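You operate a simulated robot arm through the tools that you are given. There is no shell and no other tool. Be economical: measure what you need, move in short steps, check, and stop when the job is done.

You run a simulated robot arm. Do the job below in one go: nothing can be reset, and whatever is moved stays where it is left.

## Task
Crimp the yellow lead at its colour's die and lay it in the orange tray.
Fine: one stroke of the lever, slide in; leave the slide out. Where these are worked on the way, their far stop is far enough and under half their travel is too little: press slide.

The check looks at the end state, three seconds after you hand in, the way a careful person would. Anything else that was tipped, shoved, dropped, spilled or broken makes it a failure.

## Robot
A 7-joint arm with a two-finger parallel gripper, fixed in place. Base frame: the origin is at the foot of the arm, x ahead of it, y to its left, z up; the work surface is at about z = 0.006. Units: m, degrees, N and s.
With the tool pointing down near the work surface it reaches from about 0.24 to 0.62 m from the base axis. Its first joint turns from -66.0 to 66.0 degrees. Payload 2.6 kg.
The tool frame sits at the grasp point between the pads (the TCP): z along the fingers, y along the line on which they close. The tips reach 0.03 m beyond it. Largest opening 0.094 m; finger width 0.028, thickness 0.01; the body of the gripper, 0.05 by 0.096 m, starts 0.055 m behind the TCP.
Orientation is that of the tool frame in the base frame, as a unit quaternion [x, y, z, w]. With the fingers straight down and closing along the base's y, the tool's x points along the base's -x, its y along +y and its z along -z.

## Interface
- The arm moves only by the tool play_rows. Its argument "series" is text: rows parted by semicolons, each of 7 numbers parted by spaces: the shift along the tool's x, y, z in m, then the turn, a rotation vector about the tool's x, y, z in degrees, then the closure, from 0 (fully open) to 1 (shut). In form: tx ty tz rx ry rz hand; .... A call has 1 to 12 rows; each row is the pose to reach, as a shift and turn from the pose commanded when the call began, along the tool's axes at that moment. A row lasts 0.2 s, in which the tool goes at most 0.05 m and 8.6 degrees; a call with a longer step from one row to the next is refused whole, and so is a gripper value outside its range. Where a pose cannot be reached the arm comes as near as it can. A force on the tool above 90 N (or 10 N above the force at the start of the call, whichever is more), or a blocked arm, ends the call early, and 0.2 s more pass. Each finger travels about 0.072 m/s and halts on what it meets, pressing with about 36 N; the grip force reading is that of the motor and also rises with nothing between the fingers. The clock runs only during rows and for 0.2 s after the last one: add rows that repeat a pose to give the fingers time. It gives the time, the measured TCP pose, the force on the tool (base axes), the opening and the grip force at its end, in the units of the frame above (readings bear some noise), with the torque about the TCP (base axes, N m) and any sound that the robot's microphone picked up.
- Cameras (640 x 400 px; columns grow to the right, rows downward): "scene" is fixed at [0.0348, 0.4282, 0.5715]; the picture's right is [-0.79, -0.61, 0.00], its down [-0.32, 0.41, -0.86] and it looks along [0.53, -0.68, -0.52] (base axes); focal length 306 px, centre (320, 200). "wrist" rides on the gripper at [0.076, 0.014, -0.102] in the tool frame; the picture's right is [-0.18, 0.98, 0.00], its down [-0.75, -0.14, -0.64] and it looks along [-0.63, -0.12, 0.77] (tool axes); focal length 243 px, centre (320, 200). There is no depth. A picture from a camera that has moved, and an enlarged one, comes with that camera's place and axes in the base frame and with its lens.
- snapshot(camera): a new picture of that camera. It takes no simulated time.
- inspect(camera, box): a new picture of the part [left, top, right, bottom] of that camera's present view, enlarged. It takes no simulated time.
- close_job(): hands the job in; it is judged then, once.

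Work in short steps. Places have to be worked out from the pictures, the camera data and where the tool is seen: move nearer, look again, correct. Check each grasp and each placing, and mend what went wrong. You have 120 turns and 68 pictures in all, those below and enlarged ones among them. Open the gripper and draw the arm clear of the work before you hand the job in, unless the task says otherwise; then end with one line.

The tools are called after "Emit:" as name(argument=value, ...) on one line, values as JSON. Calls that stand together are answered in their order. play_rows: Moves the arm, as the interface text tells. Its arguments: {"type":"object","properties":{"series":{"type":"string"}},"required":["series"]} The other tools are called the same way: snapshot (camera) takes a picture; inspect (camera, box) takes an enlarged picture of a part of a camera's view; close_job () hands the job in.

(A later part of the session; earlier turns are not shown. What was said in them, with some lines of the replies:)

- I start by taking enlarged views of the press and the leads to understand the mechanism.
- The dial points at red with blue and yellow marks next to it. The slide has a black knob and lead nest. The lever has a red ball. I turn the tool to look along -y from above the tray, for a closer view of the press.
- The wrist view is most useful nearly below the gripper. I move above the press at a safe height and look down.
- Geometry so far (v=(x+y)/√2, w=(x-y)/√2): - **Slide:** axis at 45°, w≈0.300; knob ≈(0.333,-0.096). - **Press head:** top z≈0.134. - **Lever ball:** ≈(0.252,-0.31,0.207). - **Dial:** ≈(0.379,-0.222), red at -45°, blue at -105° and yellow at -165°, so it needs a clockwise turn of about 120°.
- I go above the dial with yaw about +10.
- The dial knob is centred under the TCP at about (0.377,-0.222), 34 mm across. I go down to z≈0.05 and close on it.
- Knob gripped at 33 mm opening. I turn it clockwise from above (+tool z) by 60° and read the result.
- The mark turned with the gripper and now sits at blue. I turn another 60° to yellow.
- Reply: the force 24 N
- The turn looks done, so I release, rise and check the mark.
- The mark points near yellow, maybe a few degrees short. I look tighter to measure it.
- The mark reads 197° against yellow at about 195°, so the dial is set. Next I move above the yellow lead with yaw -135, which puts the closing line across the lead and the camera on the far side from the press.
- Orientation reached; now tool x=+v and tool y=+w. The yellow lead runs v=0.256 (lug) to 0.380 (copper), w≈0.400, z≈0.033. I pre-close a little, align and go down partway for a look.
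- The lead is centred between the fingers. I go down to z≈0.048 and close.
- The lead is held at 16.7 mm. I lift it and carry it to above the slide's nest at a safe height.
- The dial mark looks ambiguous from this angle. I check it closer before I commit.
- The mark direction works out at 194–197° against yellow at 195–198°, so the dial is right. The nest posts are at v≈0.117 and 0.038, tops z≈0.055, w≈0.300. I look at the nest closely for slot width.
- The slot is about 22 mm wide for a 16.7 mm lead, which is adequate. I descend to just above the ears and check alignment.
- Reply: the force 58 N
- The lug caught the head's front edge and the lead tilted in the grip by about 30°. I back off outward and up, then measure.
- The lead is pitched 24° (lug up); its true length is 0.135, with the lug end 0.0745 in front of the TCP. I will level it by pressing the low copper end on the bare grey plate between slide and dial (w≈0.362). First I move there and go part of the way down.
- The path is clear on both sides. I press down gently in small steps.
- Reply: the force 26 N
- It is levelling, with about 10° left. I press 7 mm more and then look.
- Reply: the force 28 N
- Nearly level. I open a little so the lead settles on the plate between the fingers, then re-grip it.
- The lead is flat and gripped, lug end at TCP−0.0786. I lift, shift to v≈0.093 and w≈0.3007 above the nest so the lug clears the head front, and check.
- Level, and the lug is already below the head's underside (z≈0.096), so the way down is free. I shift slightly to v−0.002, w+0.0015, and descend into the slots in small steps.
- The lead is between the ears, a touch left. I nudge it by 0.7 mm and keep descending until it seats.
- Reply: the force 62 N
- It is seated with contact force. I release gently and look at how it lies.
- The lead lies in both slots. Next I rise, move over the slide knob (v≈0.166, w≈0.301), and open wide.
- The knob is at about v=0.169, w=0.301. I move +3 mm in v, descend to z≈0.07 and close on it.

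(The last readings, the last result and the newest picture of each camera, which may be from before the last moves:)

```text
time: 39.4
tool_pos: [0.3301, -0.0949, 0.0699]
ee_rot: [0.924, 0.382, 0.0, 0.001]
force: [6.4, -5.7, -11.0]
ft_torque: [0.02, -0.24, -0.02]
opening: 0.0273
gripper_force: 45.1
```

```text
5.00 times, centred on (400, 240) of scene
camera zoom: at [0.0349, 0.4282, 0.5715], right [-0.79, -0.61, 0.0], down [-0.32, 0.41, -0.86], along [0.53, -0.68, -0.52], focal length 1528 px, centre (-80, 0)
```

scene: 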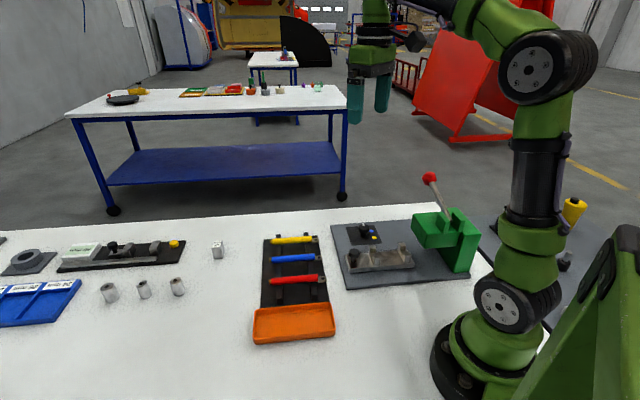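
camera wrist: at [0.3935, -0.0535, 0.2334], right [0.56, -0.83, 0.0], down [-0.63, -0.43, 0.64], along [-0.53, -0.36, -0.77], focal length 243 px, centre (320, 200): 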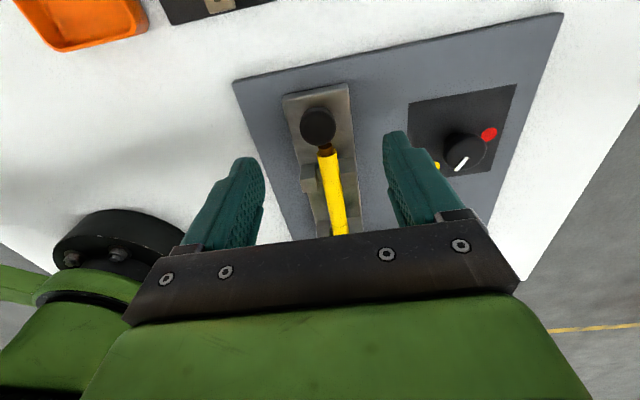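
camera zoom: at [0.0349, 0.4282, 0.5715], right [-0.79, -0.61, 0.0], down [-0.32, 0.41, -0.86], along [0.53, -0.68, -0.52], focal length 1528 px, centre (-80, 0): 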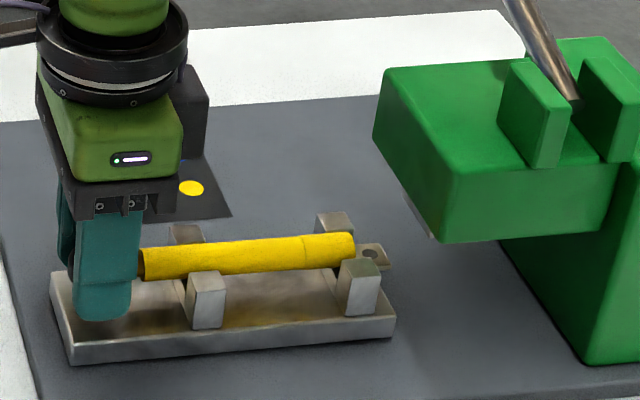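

The knob is gripped at 27 mm. I push the slide inward along −v, gradually.

Emit:
play_rows(series="-0.008 0 0 0 0 0 0.85; -0.016 0 0 0 0 0 0.85; -0.024 0 0 0 0 0 0.85; -0.032 0 0 0 0 0 0.85; -0.04 0 0 0 0 0 0.85; -0.048 0 0 0 0 0 0.85; -0.056 0 0 0 0 0 0.85; -0.056 0 0 0 0 0 0.85")

Emit:
inspect(camera="scene", box=[340, 200, 500, 300])

```text
time: 41.2
tool_pos: [0.2946, -0.1297, 0.0701]
ee_rot: [0.923, 0.385, 0.003, -0.001]
force: [31.8, 22.0, -1.9]
ft_torque: [0.4, -0.57, 0.04]
opening: 0.0274
gripper_force: 45.3
```

```text
4.00 times, centred on (420, 250) of scene
camera zoom: at [0.0348, 0.4282, 0.5715], right [-0.79, -0.61, 0.0], down [-0.32, 0.41, -0.86], along [0.53, -0.68, -0.52], focal length 1222 px, centre (-80, 0)
```

zoom: 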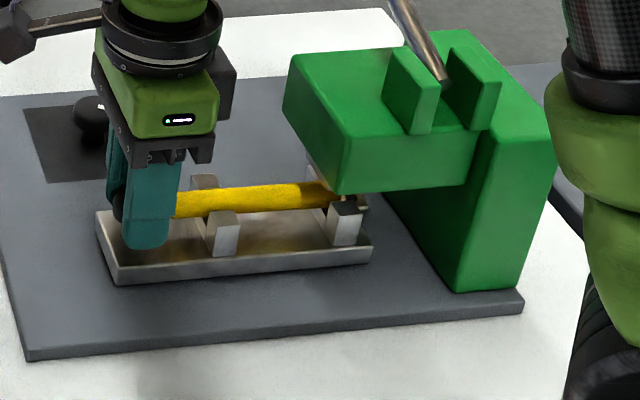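

The slide moved 50 mm and now resists with about 38 N, perhaps at the stop. I push a little further to confirm.

Emit:
play_rows(series="-0.004 0 0 0 0 0 0.85; -0.008 0 0 0 0 0 0.85; -0.012 0 0 0 0 0 0.85; -0.012 0 0 0 0 0 0.85")

```text
time: 42.2
tool_pos: [0.2868, -0.1387, 0.0697]
ee_rot: [0.923, 0.384, 0.003, -0.002]
force: [24.2, 27.1, 9.5]
ft_torque: [0.6, -0.55, 0.03]
opening: 0.0272
gripper_force: 45.1
```

It still moves, so that was friction. I continue in steps.

Emit:
play_rows(series="-0.006 0 0 0 0 0 0.85; -0.012 0 0 0 0 0 0.85; -0.018 0 0 0 0 0 0.85; -0.024 0 0 0 0 0 0.85; -0.03 0 0 0 0 0 0.85; -0.03 0 0 0 0 0 0.85")

Emit:
inspect(camera="scene", box=[340, 200, 500, 300])

```text
time: 43.4
tool_pos: [0.2738, -0.1505, 0.0709]
ee_rot: [0.921, 0.389, 0.011, -0.005]
force: [4.7, 4.9, -0.2]
ft_torque: [0.0, -0.03, -0.17]
opening: 0.0164
gripper_force: 36.3
stopped in row 6: the force on the tool passed its limit at 94 N (the readings are from after the stop); the commanded pose is now the measured one
```

```text
4.00 times, centred on (420, 250) of scene
camera zoom: at [0.0348, 0.4282, 0.5715], right [-0.79, -0.61, 0.0], down [-0.32, 0.41, -0.86], along [0.53, -0.68, -0.52], focal length 1222 px, centre (-80, 0)
```

zoom: 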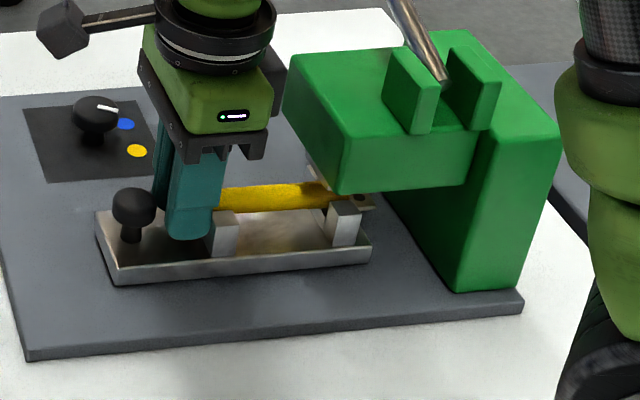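

The fingers slipped off the knob after the slide hit its stop (about 48 mm of travel) and closed on the lead's copper-side end. The lug end is at v≈−0.040, consistent with no shift on the slide. I open and rise clear.

Emit:
play_rows(series="0 0 0 0 0 0 0.7; 0 0 0 0 0 0 0.4; 0.002 0 0 0 0 0 0.3; 0.003 0 0 0 0 0 0.3; 0.003 0 -0.02 0 0 0 0.3; 0.003 0 -0.05 0 0 0 0.3; 0.003 0 -0.09 0 0 0 0.3; 0.003 0 -0.09 0 0 0 0.3")

Emit:
snapshot(camera="wrist")

Emit:
inspect(camera="scene", box=[340, 140, 500, 300])

```text
time: 45.2
tool_pos: [0.272, -0.1491, 0.1589]
ee_rot: [0.921, 0.389, 0.011, -0.004]
force: [0.1, 0.5, -0.1]
ft_torque: [0.0, -0.01, -0.01]
opening: 0.0657
gripper_force: 0.1
```

```text
24 pictures are left
camera wrist: at [0.3337, -0.1081, 0.2626], right [0.58, -0.82, 0.0], down [-0.64, -0.45, 0.62], along [-0.51, -0.36, -0.78], focal length 243 px, centre (320, 200)
```

wrist: 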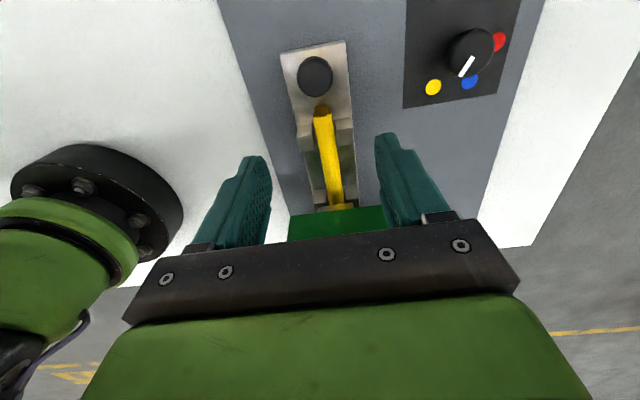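

```text
2.50 times, centred on (420, 220) of scene
camera zoom: at [0.0348, 0.4282, 0.5715], right [-0.79, -0.61, 0.0], down [-0.32, 0.41, -0.86], along [0.53, -0.68, -0.52], focal length 764 px, centre (70, 150)
```

zoom: 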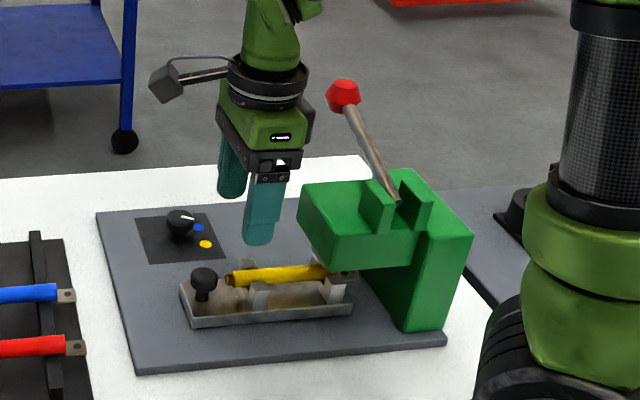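

The lug is under the head and the slide is at its stop. The lever ball is near (0.251,−0.310,0.21). I rise, shut the fingers and move over the ball for a push straight down.

Emit:
play_rows(series="0 0 -0.04 0 0 0 0.6; 0 0 -0.08 0 0 0 1; 0 0 -0.12 0 0 0 1; 0 0 -0.145 0 0 0 1; -0.03 0.02 -0.145 0 0 0 1; -0.06 0.045 -0.145 0 0 0 1; -0.09 0.07 -0.145 0 0 0 1; -0.115 0.09 -0.145 0 0 0 1; -0.129 0.099 -0.145 0 0 0 1; -0.129 0.099 -0.145 0 0 0 1")

Emit:
inspect(camera="scene", box=[340, 80, 500, 280])

Emit:
snapshot(camera="wrist")

```text
time: 47.4
tool_pos: [0.2523, -0.3153, 0.3008]
ee_rot: [0.921, 0.388, 0.011, -0.004]
force: [-0.2, -0.1, -0.5]
ft_torque: [-0.01, -0.04, -0.01]
opening: 0.0
gripper_force: 33.0
```

```text
2.00 times, centred on (420, 180) of scene
camera zoom: at [0.0348, 0.4282, 0.5715], right [-0.79, -0.61, 0.0], down [-0.32, 0.41, -0.86], along [0.53, -0.68, -0.52], focal length 611 px, centre (120, 240)
```

zoom: 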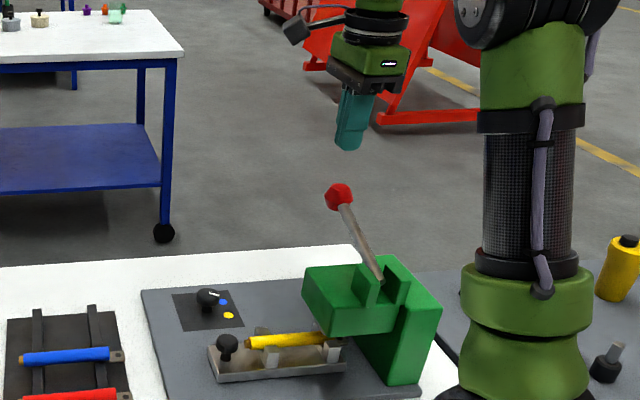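

```text
21 pictures are left
camera wrist: at [0.3131, -0.273, 0.4048], right [0.58, -0.82, 0.0], down [-0.64, -0.45, 0.62], along [-0.51, -0.36, -0.78], focal length 243 px, centre (320, 200)
```

wrist: 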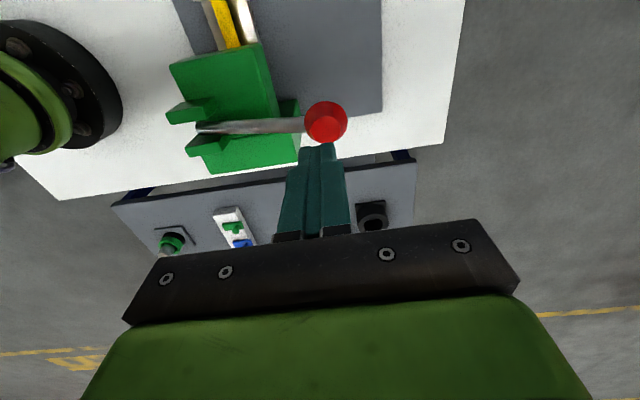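

The ball is at about v=−0.0465, w=0.405, z≈0.205, nearly under the tips. I correct by a few mm and push down in small steps.

Emit:
play_rows(series="-0.002 0.002 0.02 0 0 0 1; -0.003 0.002 0.04 0 0 0 1; -0.003 0.002 0.05 0 0 0 1; -0.0035 0.002 0.06 0 0 0 1; -0.0035 0.002 0.07 0 0 0 1; -0.0035 0.002 0.08 0 0 0 1; -0.0035 0.002 0.08 0 0 0 1")

Emit:
inspect(camera="scene", box=[340, 120, 500, 280])

```text
time: 49.0
tool_pos: [0.2519, -0.3161, 0.2203]
ee_rot: [0.921, 0.39, 0.011, -0.004]
force: [1.7, -1.6, 1.4]
ft_torque: [-0.05, -0.03, 0.05]
opening: 0.0002
gripper_force: 33.0
```

```text
2.50 times, centred on (420, 200) of scene
camera zoom: at [0.0348, 0.4282, 0.5715], right [-0.79, -0.61, 0.0], down [-0.32, 0.41, -0.86], along [0.53, -0.68, -0.52], focal length 764 px, centre (70, 200)
```

zoom: 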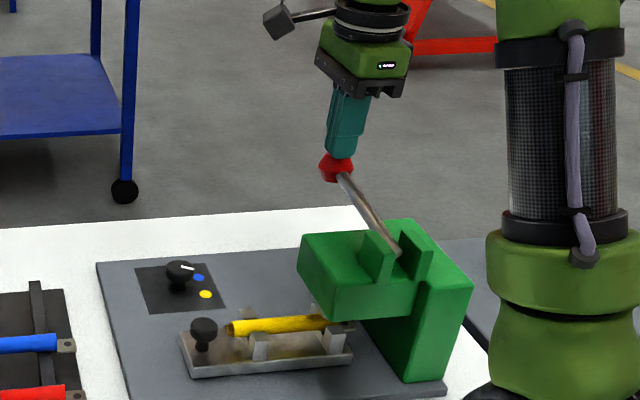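

The lever is coming down with little force. I continue the stroke.

Emit:
play_rows(series="0 0 0.01 0 0 0 1; 0 0 0.02 0 0 0 1; -0.0005 0 0.03 0 0 0 1; -0.001 0 0.04 0 0 0 1; -0.001 0 0.05 0 0 0 1; -0.001 -0.002 0.06 0 0 0 1; -0.0015 -0.003 0.07 0 0 0 1; -0.0015 -0.003 0.07 0 0 0 1")

Emit:
inspect(camera="scene", box=[340, 140, 500, 280])

```text
time: 50.8
tool_pos: [0.2489, -0.3158, 0.1518]
ee_rot: [0.921, 0.39, 0.011, -0.004]
force: [0.3, 3.2, 7.2]
ft_torque: [0.04, -0.01, 0.02]
opening: 0.0002
gripper_force: 33.2
```

```text
2.86 times, centred on (420, 210) of scene
camera zoom: at [0.0348, 0.4283, 0.5715], right [-0.79, -0.61, 0.0], down [-0.32, 0.41, -0.86], along [0.53, -0.68, -0.52], focal length 873 px, centre (34, 171)
```

zoom: 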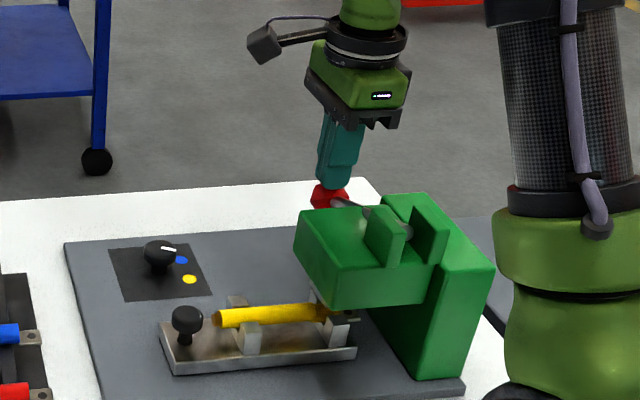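

Still travelling. I continue until it stops.

Emit:
play_rows(series="0 -0.001 0.008 0 0 0 1; 0 -0.002 0.016 0 0 0 1; 0 -0.003 0.024 0 0 0 1; 0 -0.004 0.03 0 0 0 1; 0 -0.004 0.03 0 0 0 1")

Emit:
inspect(camera="scene", box=[340, 140, 500, 280])

```text
time: 51.3
tool_pos: [0.2492, -0.3158, 0.1509]
ee_rot: [0.922, 0.388, 0.015, 0.0]
force: [-5.3, 7.3, 15.5]
ft_torque: [0.06, 0.19, -0.01]
opening: 0.0001
gripper_force: 32.7
stopped in row 2: the force on the tool passed its limit at 108 N (the readings are from after the stop); the commanded pose is now the measured one
```

```text
2.86 times, centred on (420, 210) of scene
camera zoom: at [0.0348, 0.4283, 0.5715], right [-0.79, -0.61, 0.0], down [-0.32, 0.41, -0.86], along [0.53, -0.68, -0.52], focal length 873 px, centre (34, 171)
```

zoom: 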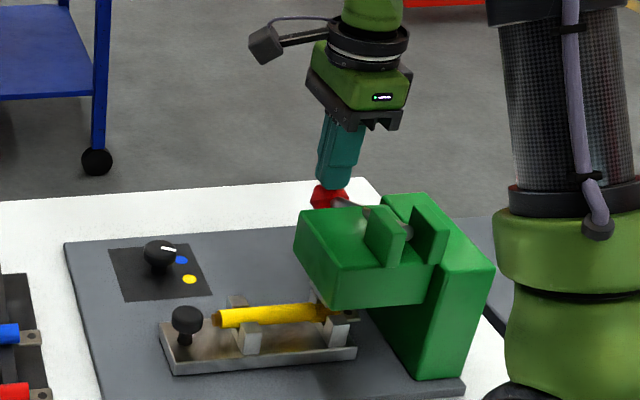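

The far stop is reached (108 N), so the stroke is done. I retract straight up and look at the lever.

Emit:
play_rows(series="0 0 -0.03 0 0 0 1; 0 0 -0.06 0 0 0 1; 0 0 -0.1 0 0 0 1; 0 0 -0.14 0 0 0 1; 0 0 -0.16 0 0 0 1; 0 0 -0.16 0 0 0 1")

Emit:
inspect(camera="scene", box=[340, 100, 500, 280])

```text
time: 52.7
tool_pos: [0.2448, -0.3178, 0.311]
ee_rot: [0.922, 0.387, 0.015, 0.0]
force: [0.6, -0.2, -0.9]
ft_torque: [0.0, -0.02, 0.0]
opening: 0.0001
gripper_force: 33.2
```

```text
2.22 times, centred on (420, 190) of scene
camera zoom: at [0.0348, 0.4282, 0.5715], right [-0.79, -0.61, 0.0], down [-0.32, 0.41, -0.86], along [0.53, -0.68, -0.52], focal length 679 px, centre (98, 222)
```

zoom: 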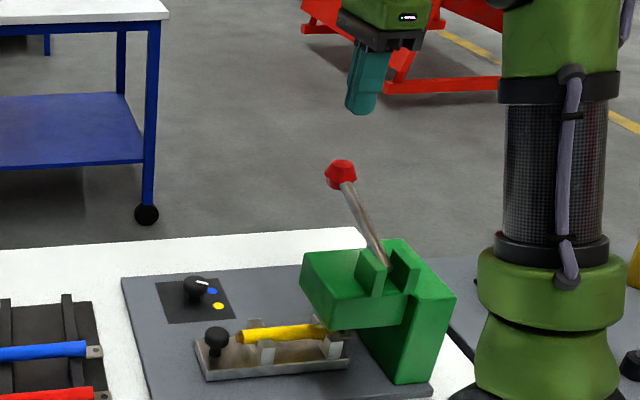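

The lever sprang back up. I return above the slide knob (now v≈0.119), levelling the tool again, and look.

Emit:
play_rows(series="0.03 -0.016 0 0.2 -0.5 0.2 1; 0.065 -0.036 0 0.4 -1 0.3 0.7; 0.1 -0.056 0 0.66 -1.6 0.5 0.4; 0.135 -0.077 0.02 0.66 -1.6 0.5 0.3; 0.16 -0.093 0.05 0.66 -1.6 0.5 0.3; 0.167 -0.0968 0.085 0.66 -1.6 0.5 0.3; 0.167 -0.0968 0.12 0.66 -1.6 0.5 0.3; 0.167 -0.0968 0.155 0.66 -1.6 0.5 0.3; 0.167 -0.0968 0.17 0.66 -1.6 0.5 0.3; 0.167 -0.0968 0.17 0.66 -1.6 0.5 0.3")

Emit:
snapshot(camera="wrist")

```text
time: 54.9
tool_pos: [0.2991, -0.1282, 0.1452]
ee_rot: [0.924, 0.382, 0.0, -0.001]
force: [0.6, -0.8, -0.2]
ft_torque: [0.02, 0.01, -0.01]
opening: 0.0656
gripper_force: 0.0
```

```text
16 pictures are left
camera wrist: at [0.363, -0.0856, 0.2463], right [0.57, -0.82, 0.0], down [-0.63, -0.43, 0.64], along [-0.53, -0.36, -0.77], focal length 243 px, centre (320, 200)
```

wrist: 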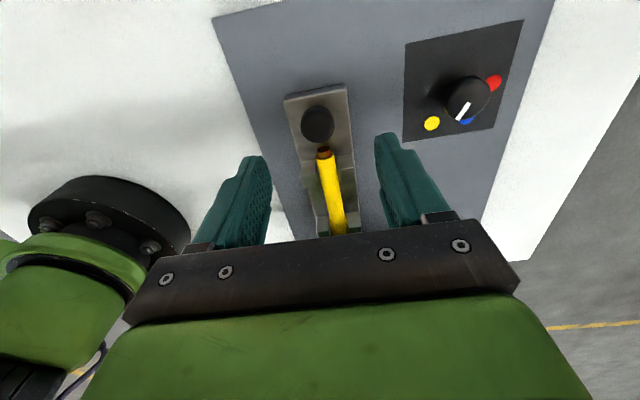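

The knob is at v≈0.123, w≈0.302, just under the TCP. I descend, grip it and pull outward about 50 mm.

Emit:
play_rows(series="0.0025 0 0.03 0 0 0 0.3; 0.0025 0 0.055 0 0 0 0.3; 0.0025 0 0.07 0 0 0 0.3; 0.0025 0 0.078 0 0 0 0.3; 0.0025 0 0.078 0 0 0 0.5; 0.0025 0 0.078 0 0 0 0.8; 0.0025 0 0.078 0 0 0 0.9; 0.0025 0 0.078 0 0 0 0.9; 0.0025 0 0.078 0 0 0 0.9")

Emit:
play_rows(series="0.007 0 0 0 0 0 0.9; 0.014 0 0 0 0 0 0.9; 0.021 0 0 0 0 0 0.9; 0.028 0 0 0 0 0 0.9; 0.035 0 0 0 0 0 0.9; 0.041 0 0 0 0 0 0.9; 0.047 0 0 0 0 0 0.9; 0.05 0 0 0 0 0 0.9; 0.05 0 0 0 0 0 0.9")

Emit:
inspect(camera="scene", box=[340, 200, 460, 280])

```text
time: 56.9
tool_pos: [0.2966, -0.1263, 0.0651]
ee_rot: [0.924, 0.382, -0.002, -0.003]
force: [-14.2, 14.7, 1.1]
ft_torque: [0.26, 0.0, -0.05]
opening: 0.0271
gripper_force: 45.3
```

```text
time: 58.9
tool_pos: [0.3334, -0.0914, 0.0648]
ee_rot: [0.924, 0.384, -0.002, -0.001]
force: [-3.9, 4.0, -28.0]
ft_torque: [0.1, -0.03, -0.03]
opening: 0.0268
gripper_force: 45.1
```

```text
5.00 times, centred on (400, 240) of scene
camera zoom: at [0.035, 0.4282, 0.5715], right [-0.79, -0.61, 0.0], down [-0.32, 0.41, -0.86], along [0.53, -0.68, -0.52], focal length 1528 px, centre (-80, 0)
```

zoom: 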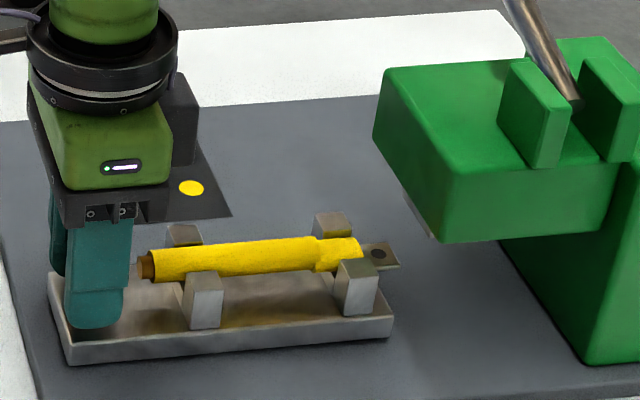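

The slide is back out and the lead shows the crimp step near its lug. I release the knob, rise, and move over the lead between the posts.

Emit:
play_rows(series="0 0 0 0 0 0 0.6; 0 0 0 0 0 0 0.3; 0 0 0 0 0 0 0.3; 0 0 -0.03 0 0 0 0.3; 0 0 -0.06 0 0 0 0.4; -0.04 0 -0.06 0 0 0 0.4; -0.088 0 -0.06 0 0 0 0.4; -0.088 0 -0.06 0 0 0 0.4")

Emit:
inspect(camera="scene", box=[340, 200, 460, 280])

Emit:
snapshot(camera="wrist")

```text
time: 60.7
tool_pos: [0.2723, -0.1556, 0.1269]
ee_rot: [0.924, 0.383, -0.001, 0.0]
force: [-0.3, 0.3, 0.1]
ft_torque: [0.02, 0.02, 0.04]
opening: 0.0567
gripper_force: 0.0
```

```text
5.00 times, centred on (400, 240) of scene
camera zoom: at [0.0348, 0.4282, 0.5715], right [-0.79, -0.61, 0.0], down [-0.32, 0.41, -0.86], along [0.53, -0.68, -0.52], focal length 1528 px, centre (-80, 0)
```

zoom: 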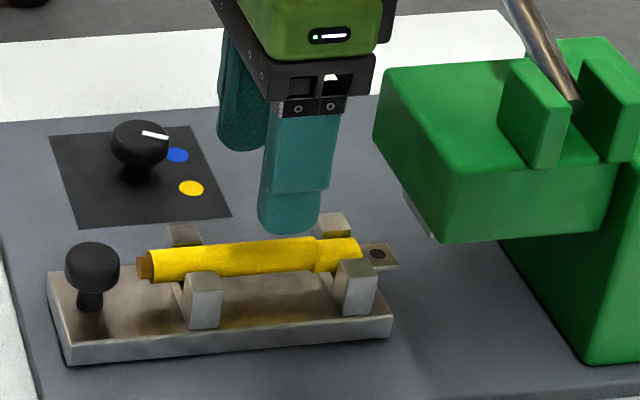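

```text
13 pictures are left
camera wrist: at [0.3359, -0.1123, 0.2283], right [0.57, -0.82, 0.0], down [-0.63, -0.43, 0.64], along [-0.53, -0.36, -0.77], focal length 243 px, centre (320, 200)
```

wrist: 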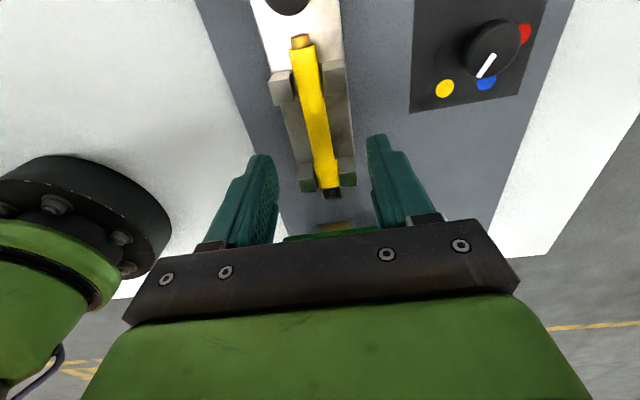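

Aligned between the posts. I go down to z≈0.066 and close.

Emit:
play_rows(series="0 -0.001 0.02 0 0 0 0.4; 0 -0.001 0.04 0 0 0 0.4; 0 -0.001 0.055 0 0 0 0.4; 0 -0.001 0.061 0 0 0 0.4; 0 -0.001 0.061 0 0 0 0.7; 0 -0.001 0.061 0 0 0 1; 0 -0.001 0.061 0 0 0 1; 0 -0.001 0.061 0 0 0 1; 0 -0.001 0.061 0 0 0 1")

Emit:
play_rows(series="0 0 -0.008 0 0 0 1; 0 0 -0.018 0 0 0 1; 0 0 -0.028 0 0 0 1; 0.02 0 -0.03 0 0 0 1; 0.05 0 -0.03 0 0 0 1; 0.05 0 -0.03 0 0 0 1")

Emit:
inspect(camera="scene", box=[340, 200, 460, 280])

```text
time: 62.7
tool_pos: [0.2721, -0.1543, 0.0655]
ee_rot: [0.924, 0.383, 0.0, 0.0]
force: [-0.8, 0.5, 14.8]
ft_torque: [0.04, -0.06, -0.03]
opening: 0.0171
gripper_force: 35.9
```

```text
time: 64.1
tool_pos: [0.3071, -0.1191, 0.0955]
ee_rot: [0.924, 0.382, -0.001, -0.001]
force: [-1.1, 0.5, -0.1]
ft_torque: [0.0, -0.01, -0.03]
opening: 0.0167
gripper_force: 35.9
```

```text
5.00 times, centred on (400, 240) of scene
camera zoom: at [0.0348, 0.4282, 0.5715], right [-0.79, -0.61, 0.0], down [-0.32, 0.41, -0.86], along [0.53, -0.68, -0.52], focal length 1528 px, centre (-80, 0)
```

zoom: 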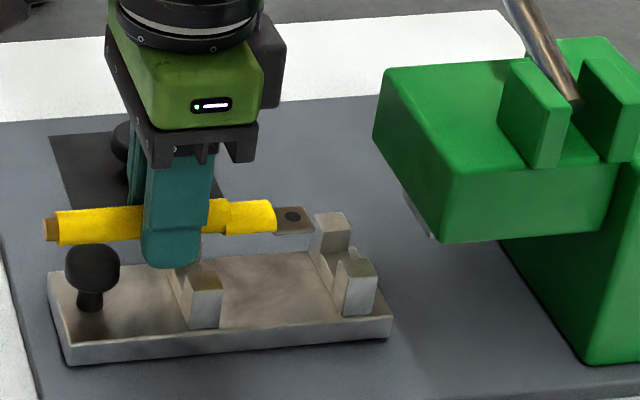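

The lead is firmly held and crimped. The tray spans v 0.25–0.409 and w 0.109–0.176, centre (0.33,0.142). I carry the lead high to above it.

Emit:
play_rows(series="0 0 -0.03 0 0 0 1; 0 0 -0.075 0 0 0 1; 0.03 -0.02 -0.085 0 0 0 1; 0.06 -0.045 -0.085 0 0 0 1; 0.09 -0.07 -0.085 0 0 0 1; 0.12 -0.095 -0.085 0 0 0 1; 0.15 -0.12 -0.085 0 0 0 1; 0.18 -0.142 -0.085 0 0 0 1; 0.205 -0.1595 -0.085 0 0 0 1; 0.205 -0.1595 -0.085 0 0 0 1")

Emit:
snapshot(camera="wrist")

Emit:
inspect(camera="scene", box=[200, 180, 400, 360])

```text
time: 66.3
tool_pos: [0.3375, 0.1422, 0.1805]
ee_rot: [0.924, 0.383, -0.001, 0.0]
force: [-0.1, -0.1, -1.4]
ft_torque: [0.0, 0.01, 0.0]
opening: 0.017
gripper_force: 36.4
```

```text
11 pictures are left
camera wrist: at [0.4004, 0.1858, 0.2834], right [0.57, -0.82, 0.0], down [-0.63, -0.43, 0.64], along [-0.53, -0.36, -0.77], focal length 243 px, centre (320, 200)
```

wrist: 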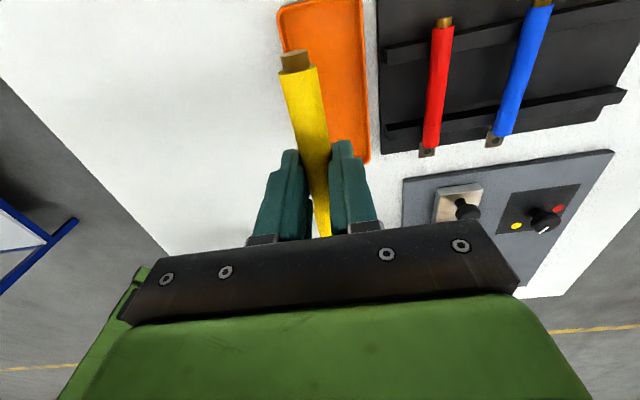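

```text
2.22 times, centred on (300, 270) of scene
camera zoom: at [0.0348, 0.4283, 0.5715], right [-0.79, -0.61, 0.0], down [-0.32, 0.41, -0.86], along [0.53, -0.68, -0.52], focal length 679 px, centre (364, 44)
```

zoom: 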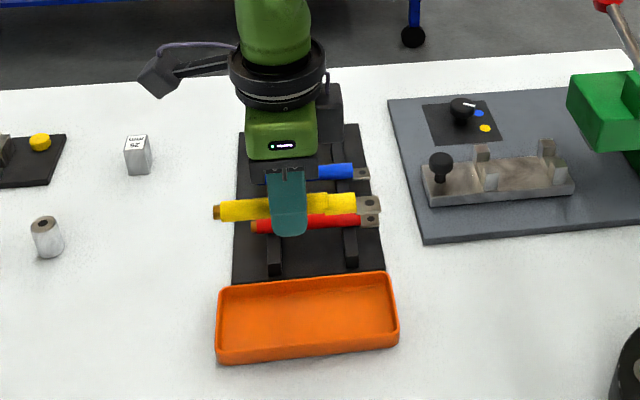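

The pose is reached. Reconciling both cameras, the tray centre is at w≈0.150, v≈0.33, with a low rim near z≈0.02. I shift +12 mm in w and lower to just above the floor.

Emit:
play_rows(series="-0.001 0.012 0.03 0 0 0 1; -0.001 0.012 0.065 0 0 0 1; -0.001 0.012 0.095 0 0 0 1; -0.001 0.012 0.115 0 0 0 1; -0.001 0.012 0.115 0 0 0 1")

Emit:
inspect(camera="scene", box=[230, 240, 360, 350])

```text
time: 67.5
tool_pos: [0.3461, 0.1317, 0.0632]
ee_rot: [0.924, 0.382, 0.0, 0.0]
force: [-0.3, -0.5, -1.0]
ft_torque: [-0.03, 0.01, -0.02]
opening: 0.0167
gripper_force: 36.1
```

```text
3.64 times, centred on (295, 295) of scene
camera zoom: at [0.0348, 0.4282, 0.5715], right [-0.79, -0.61, 0.0], down [-0.32, 0.41, -0.86], along [0.53, -0.68, -0.52], focal length 1111 px, centre (411, -146)
```

zoom: 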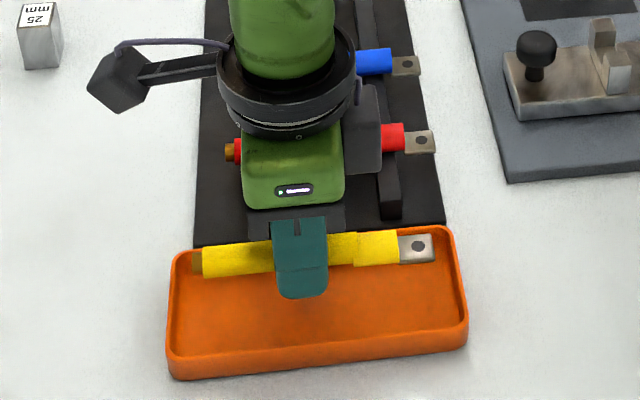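

The lead is centred lengthwise, and lowering it will bring it to the tray's middle. I lower 18 mm more, then open slightly.

Emit:
play_rows(series="0 0 0.007 0 0 0 1; 0 0 0.013 0 0 0 1; 0 0 0.018 0 0 0 1; 0 0 0.018 0 0 0 1")

Emit:
inspect(camera="scene", box=[230, 240, 360, 350])

```text
time: 68.5
tool_pos: [0.3464, 0.1314, 0.0466]
ee_rot: [0.924, 0.382, 0.0, 0.0]
force: [-0.2, 0.8, -1.1]
ft_torque: [-0.02, -0.02, -0.03]
opening: 0.0164
gripper_force: 35.7
```

```text
3.64 times, centred on (295, 295) of scene
camera zoom: at [0.0348, 0.4282, 0.5715], right [-0.79, -0.61, 0.0], down [-0.32, 0.41, -0.86], along [0.53, -0.68, -0.52], focal length 1111 px, centre (411, -146)
```

zoom: 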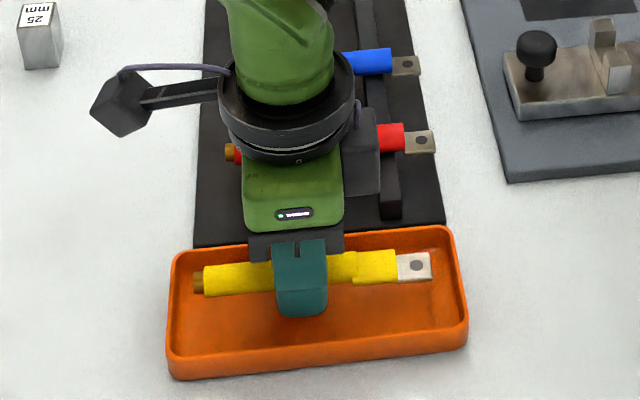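

Inside the tray. I shift 4 mm away from the far rim, lower 3 mm, open just enough to release, and rise.

Emit:
play_rows(series="0 -0.003 0 0 0 0 1; 0 -0.005 0.002 0 0 0 1; 0 -0.005 0.003 0 0 0 1; 0 -0.005 0.003 0 0 0 0.8; 0 -0.005 0.003 0 0 0 0.72; 0 -0.005 0.003 0 0 0 0.72; 0 -0.005 0.003 0 0 0 0.72; 0 -0.005 -0.01 0 0 0 0.72; 0 -0.005 -0.03 0 0 0 0.72; 0 -0.005 -0.06 0 0 0 0.6; 0 -0.005 -0.1 0 0 0 0.3; 0 -0.005 -0.13 0 0 0 0")

Emit:
inspect(camera="scene", box=[230, 220, 360, 350])

```text
time: 71.1
tool_pos: [0.3414, 0.1343, 0.1764]
ee_rot: [0.924, 0.382, 0.0, 0.0]
force: [0.4, -0.9, 0.2]
ft_torque: [0.0, -0.02, 0.0]
opening: 0.094
gripper_force: 0.0
```

```text
3.08 times, centred on (295, 285) of scene
camera zoom: at [0.0348, 0.4282, 0.5715], right [-0.79, -0.61, 0.0], down [-0.32, 0.41, -0.86], along [0.53, -0.68, -0.52], focal length 940 px, centre (397, -62)
```

zoom: 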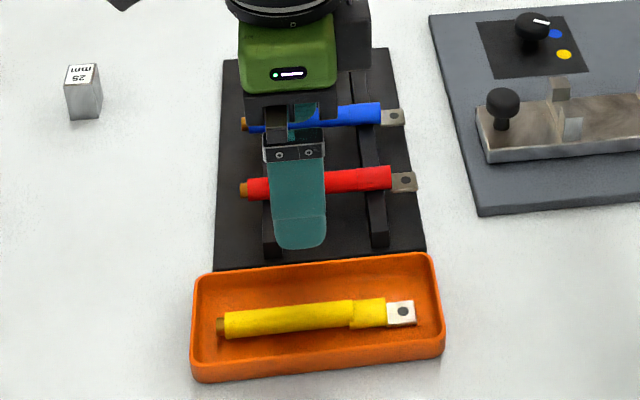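

The crimped lead lies flat in the tray, the slide is out, and the other leads are untouched. I draw the arm up clear and take a last look.

Emit:
play_rows(series="0 0 -0.04 0 0 0 0; 0 0 -0.08 0 0 0 0; 0 0 -0.12 0 0 0 0; 0 0 -0.15 0 0 0 0; 0 0 -0.15 0 0 0 0")

Emit:
snapshot(camera="scene")

```text
time: 72.3
tool_pos: [0.3434, 0.1359, 0.3273]
ee_rot: [0.924, 0.383, 0.0, -0.001]
force: [-0.5, -0.7, -0.5]
ft_torque: [0.0, 0.0, 0.03]
opening: 0.0941
gripper_force: 0.1
```

```text
6 pictures are left
```

scene: 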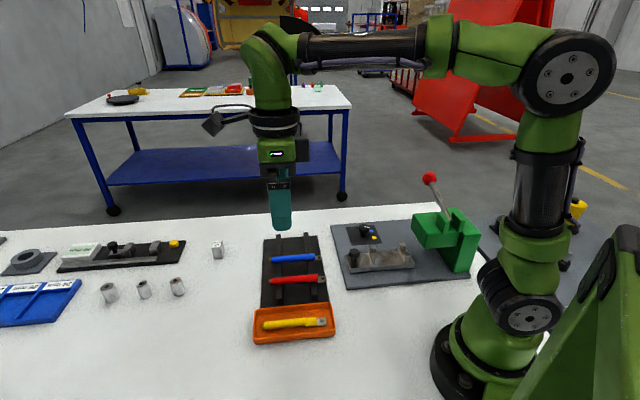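

Everything is in its place, so I hand in.

Emit:
close_job()

```text
The job is handed in.
```

The yellow lead is crimped with the dial set to yellow and one full lever stroke, and it lies flat in the orange tray; the slide is left out and the arm is clear, though the lead caught the press head once on the way in and had to be re-levelled before it went into the nest.
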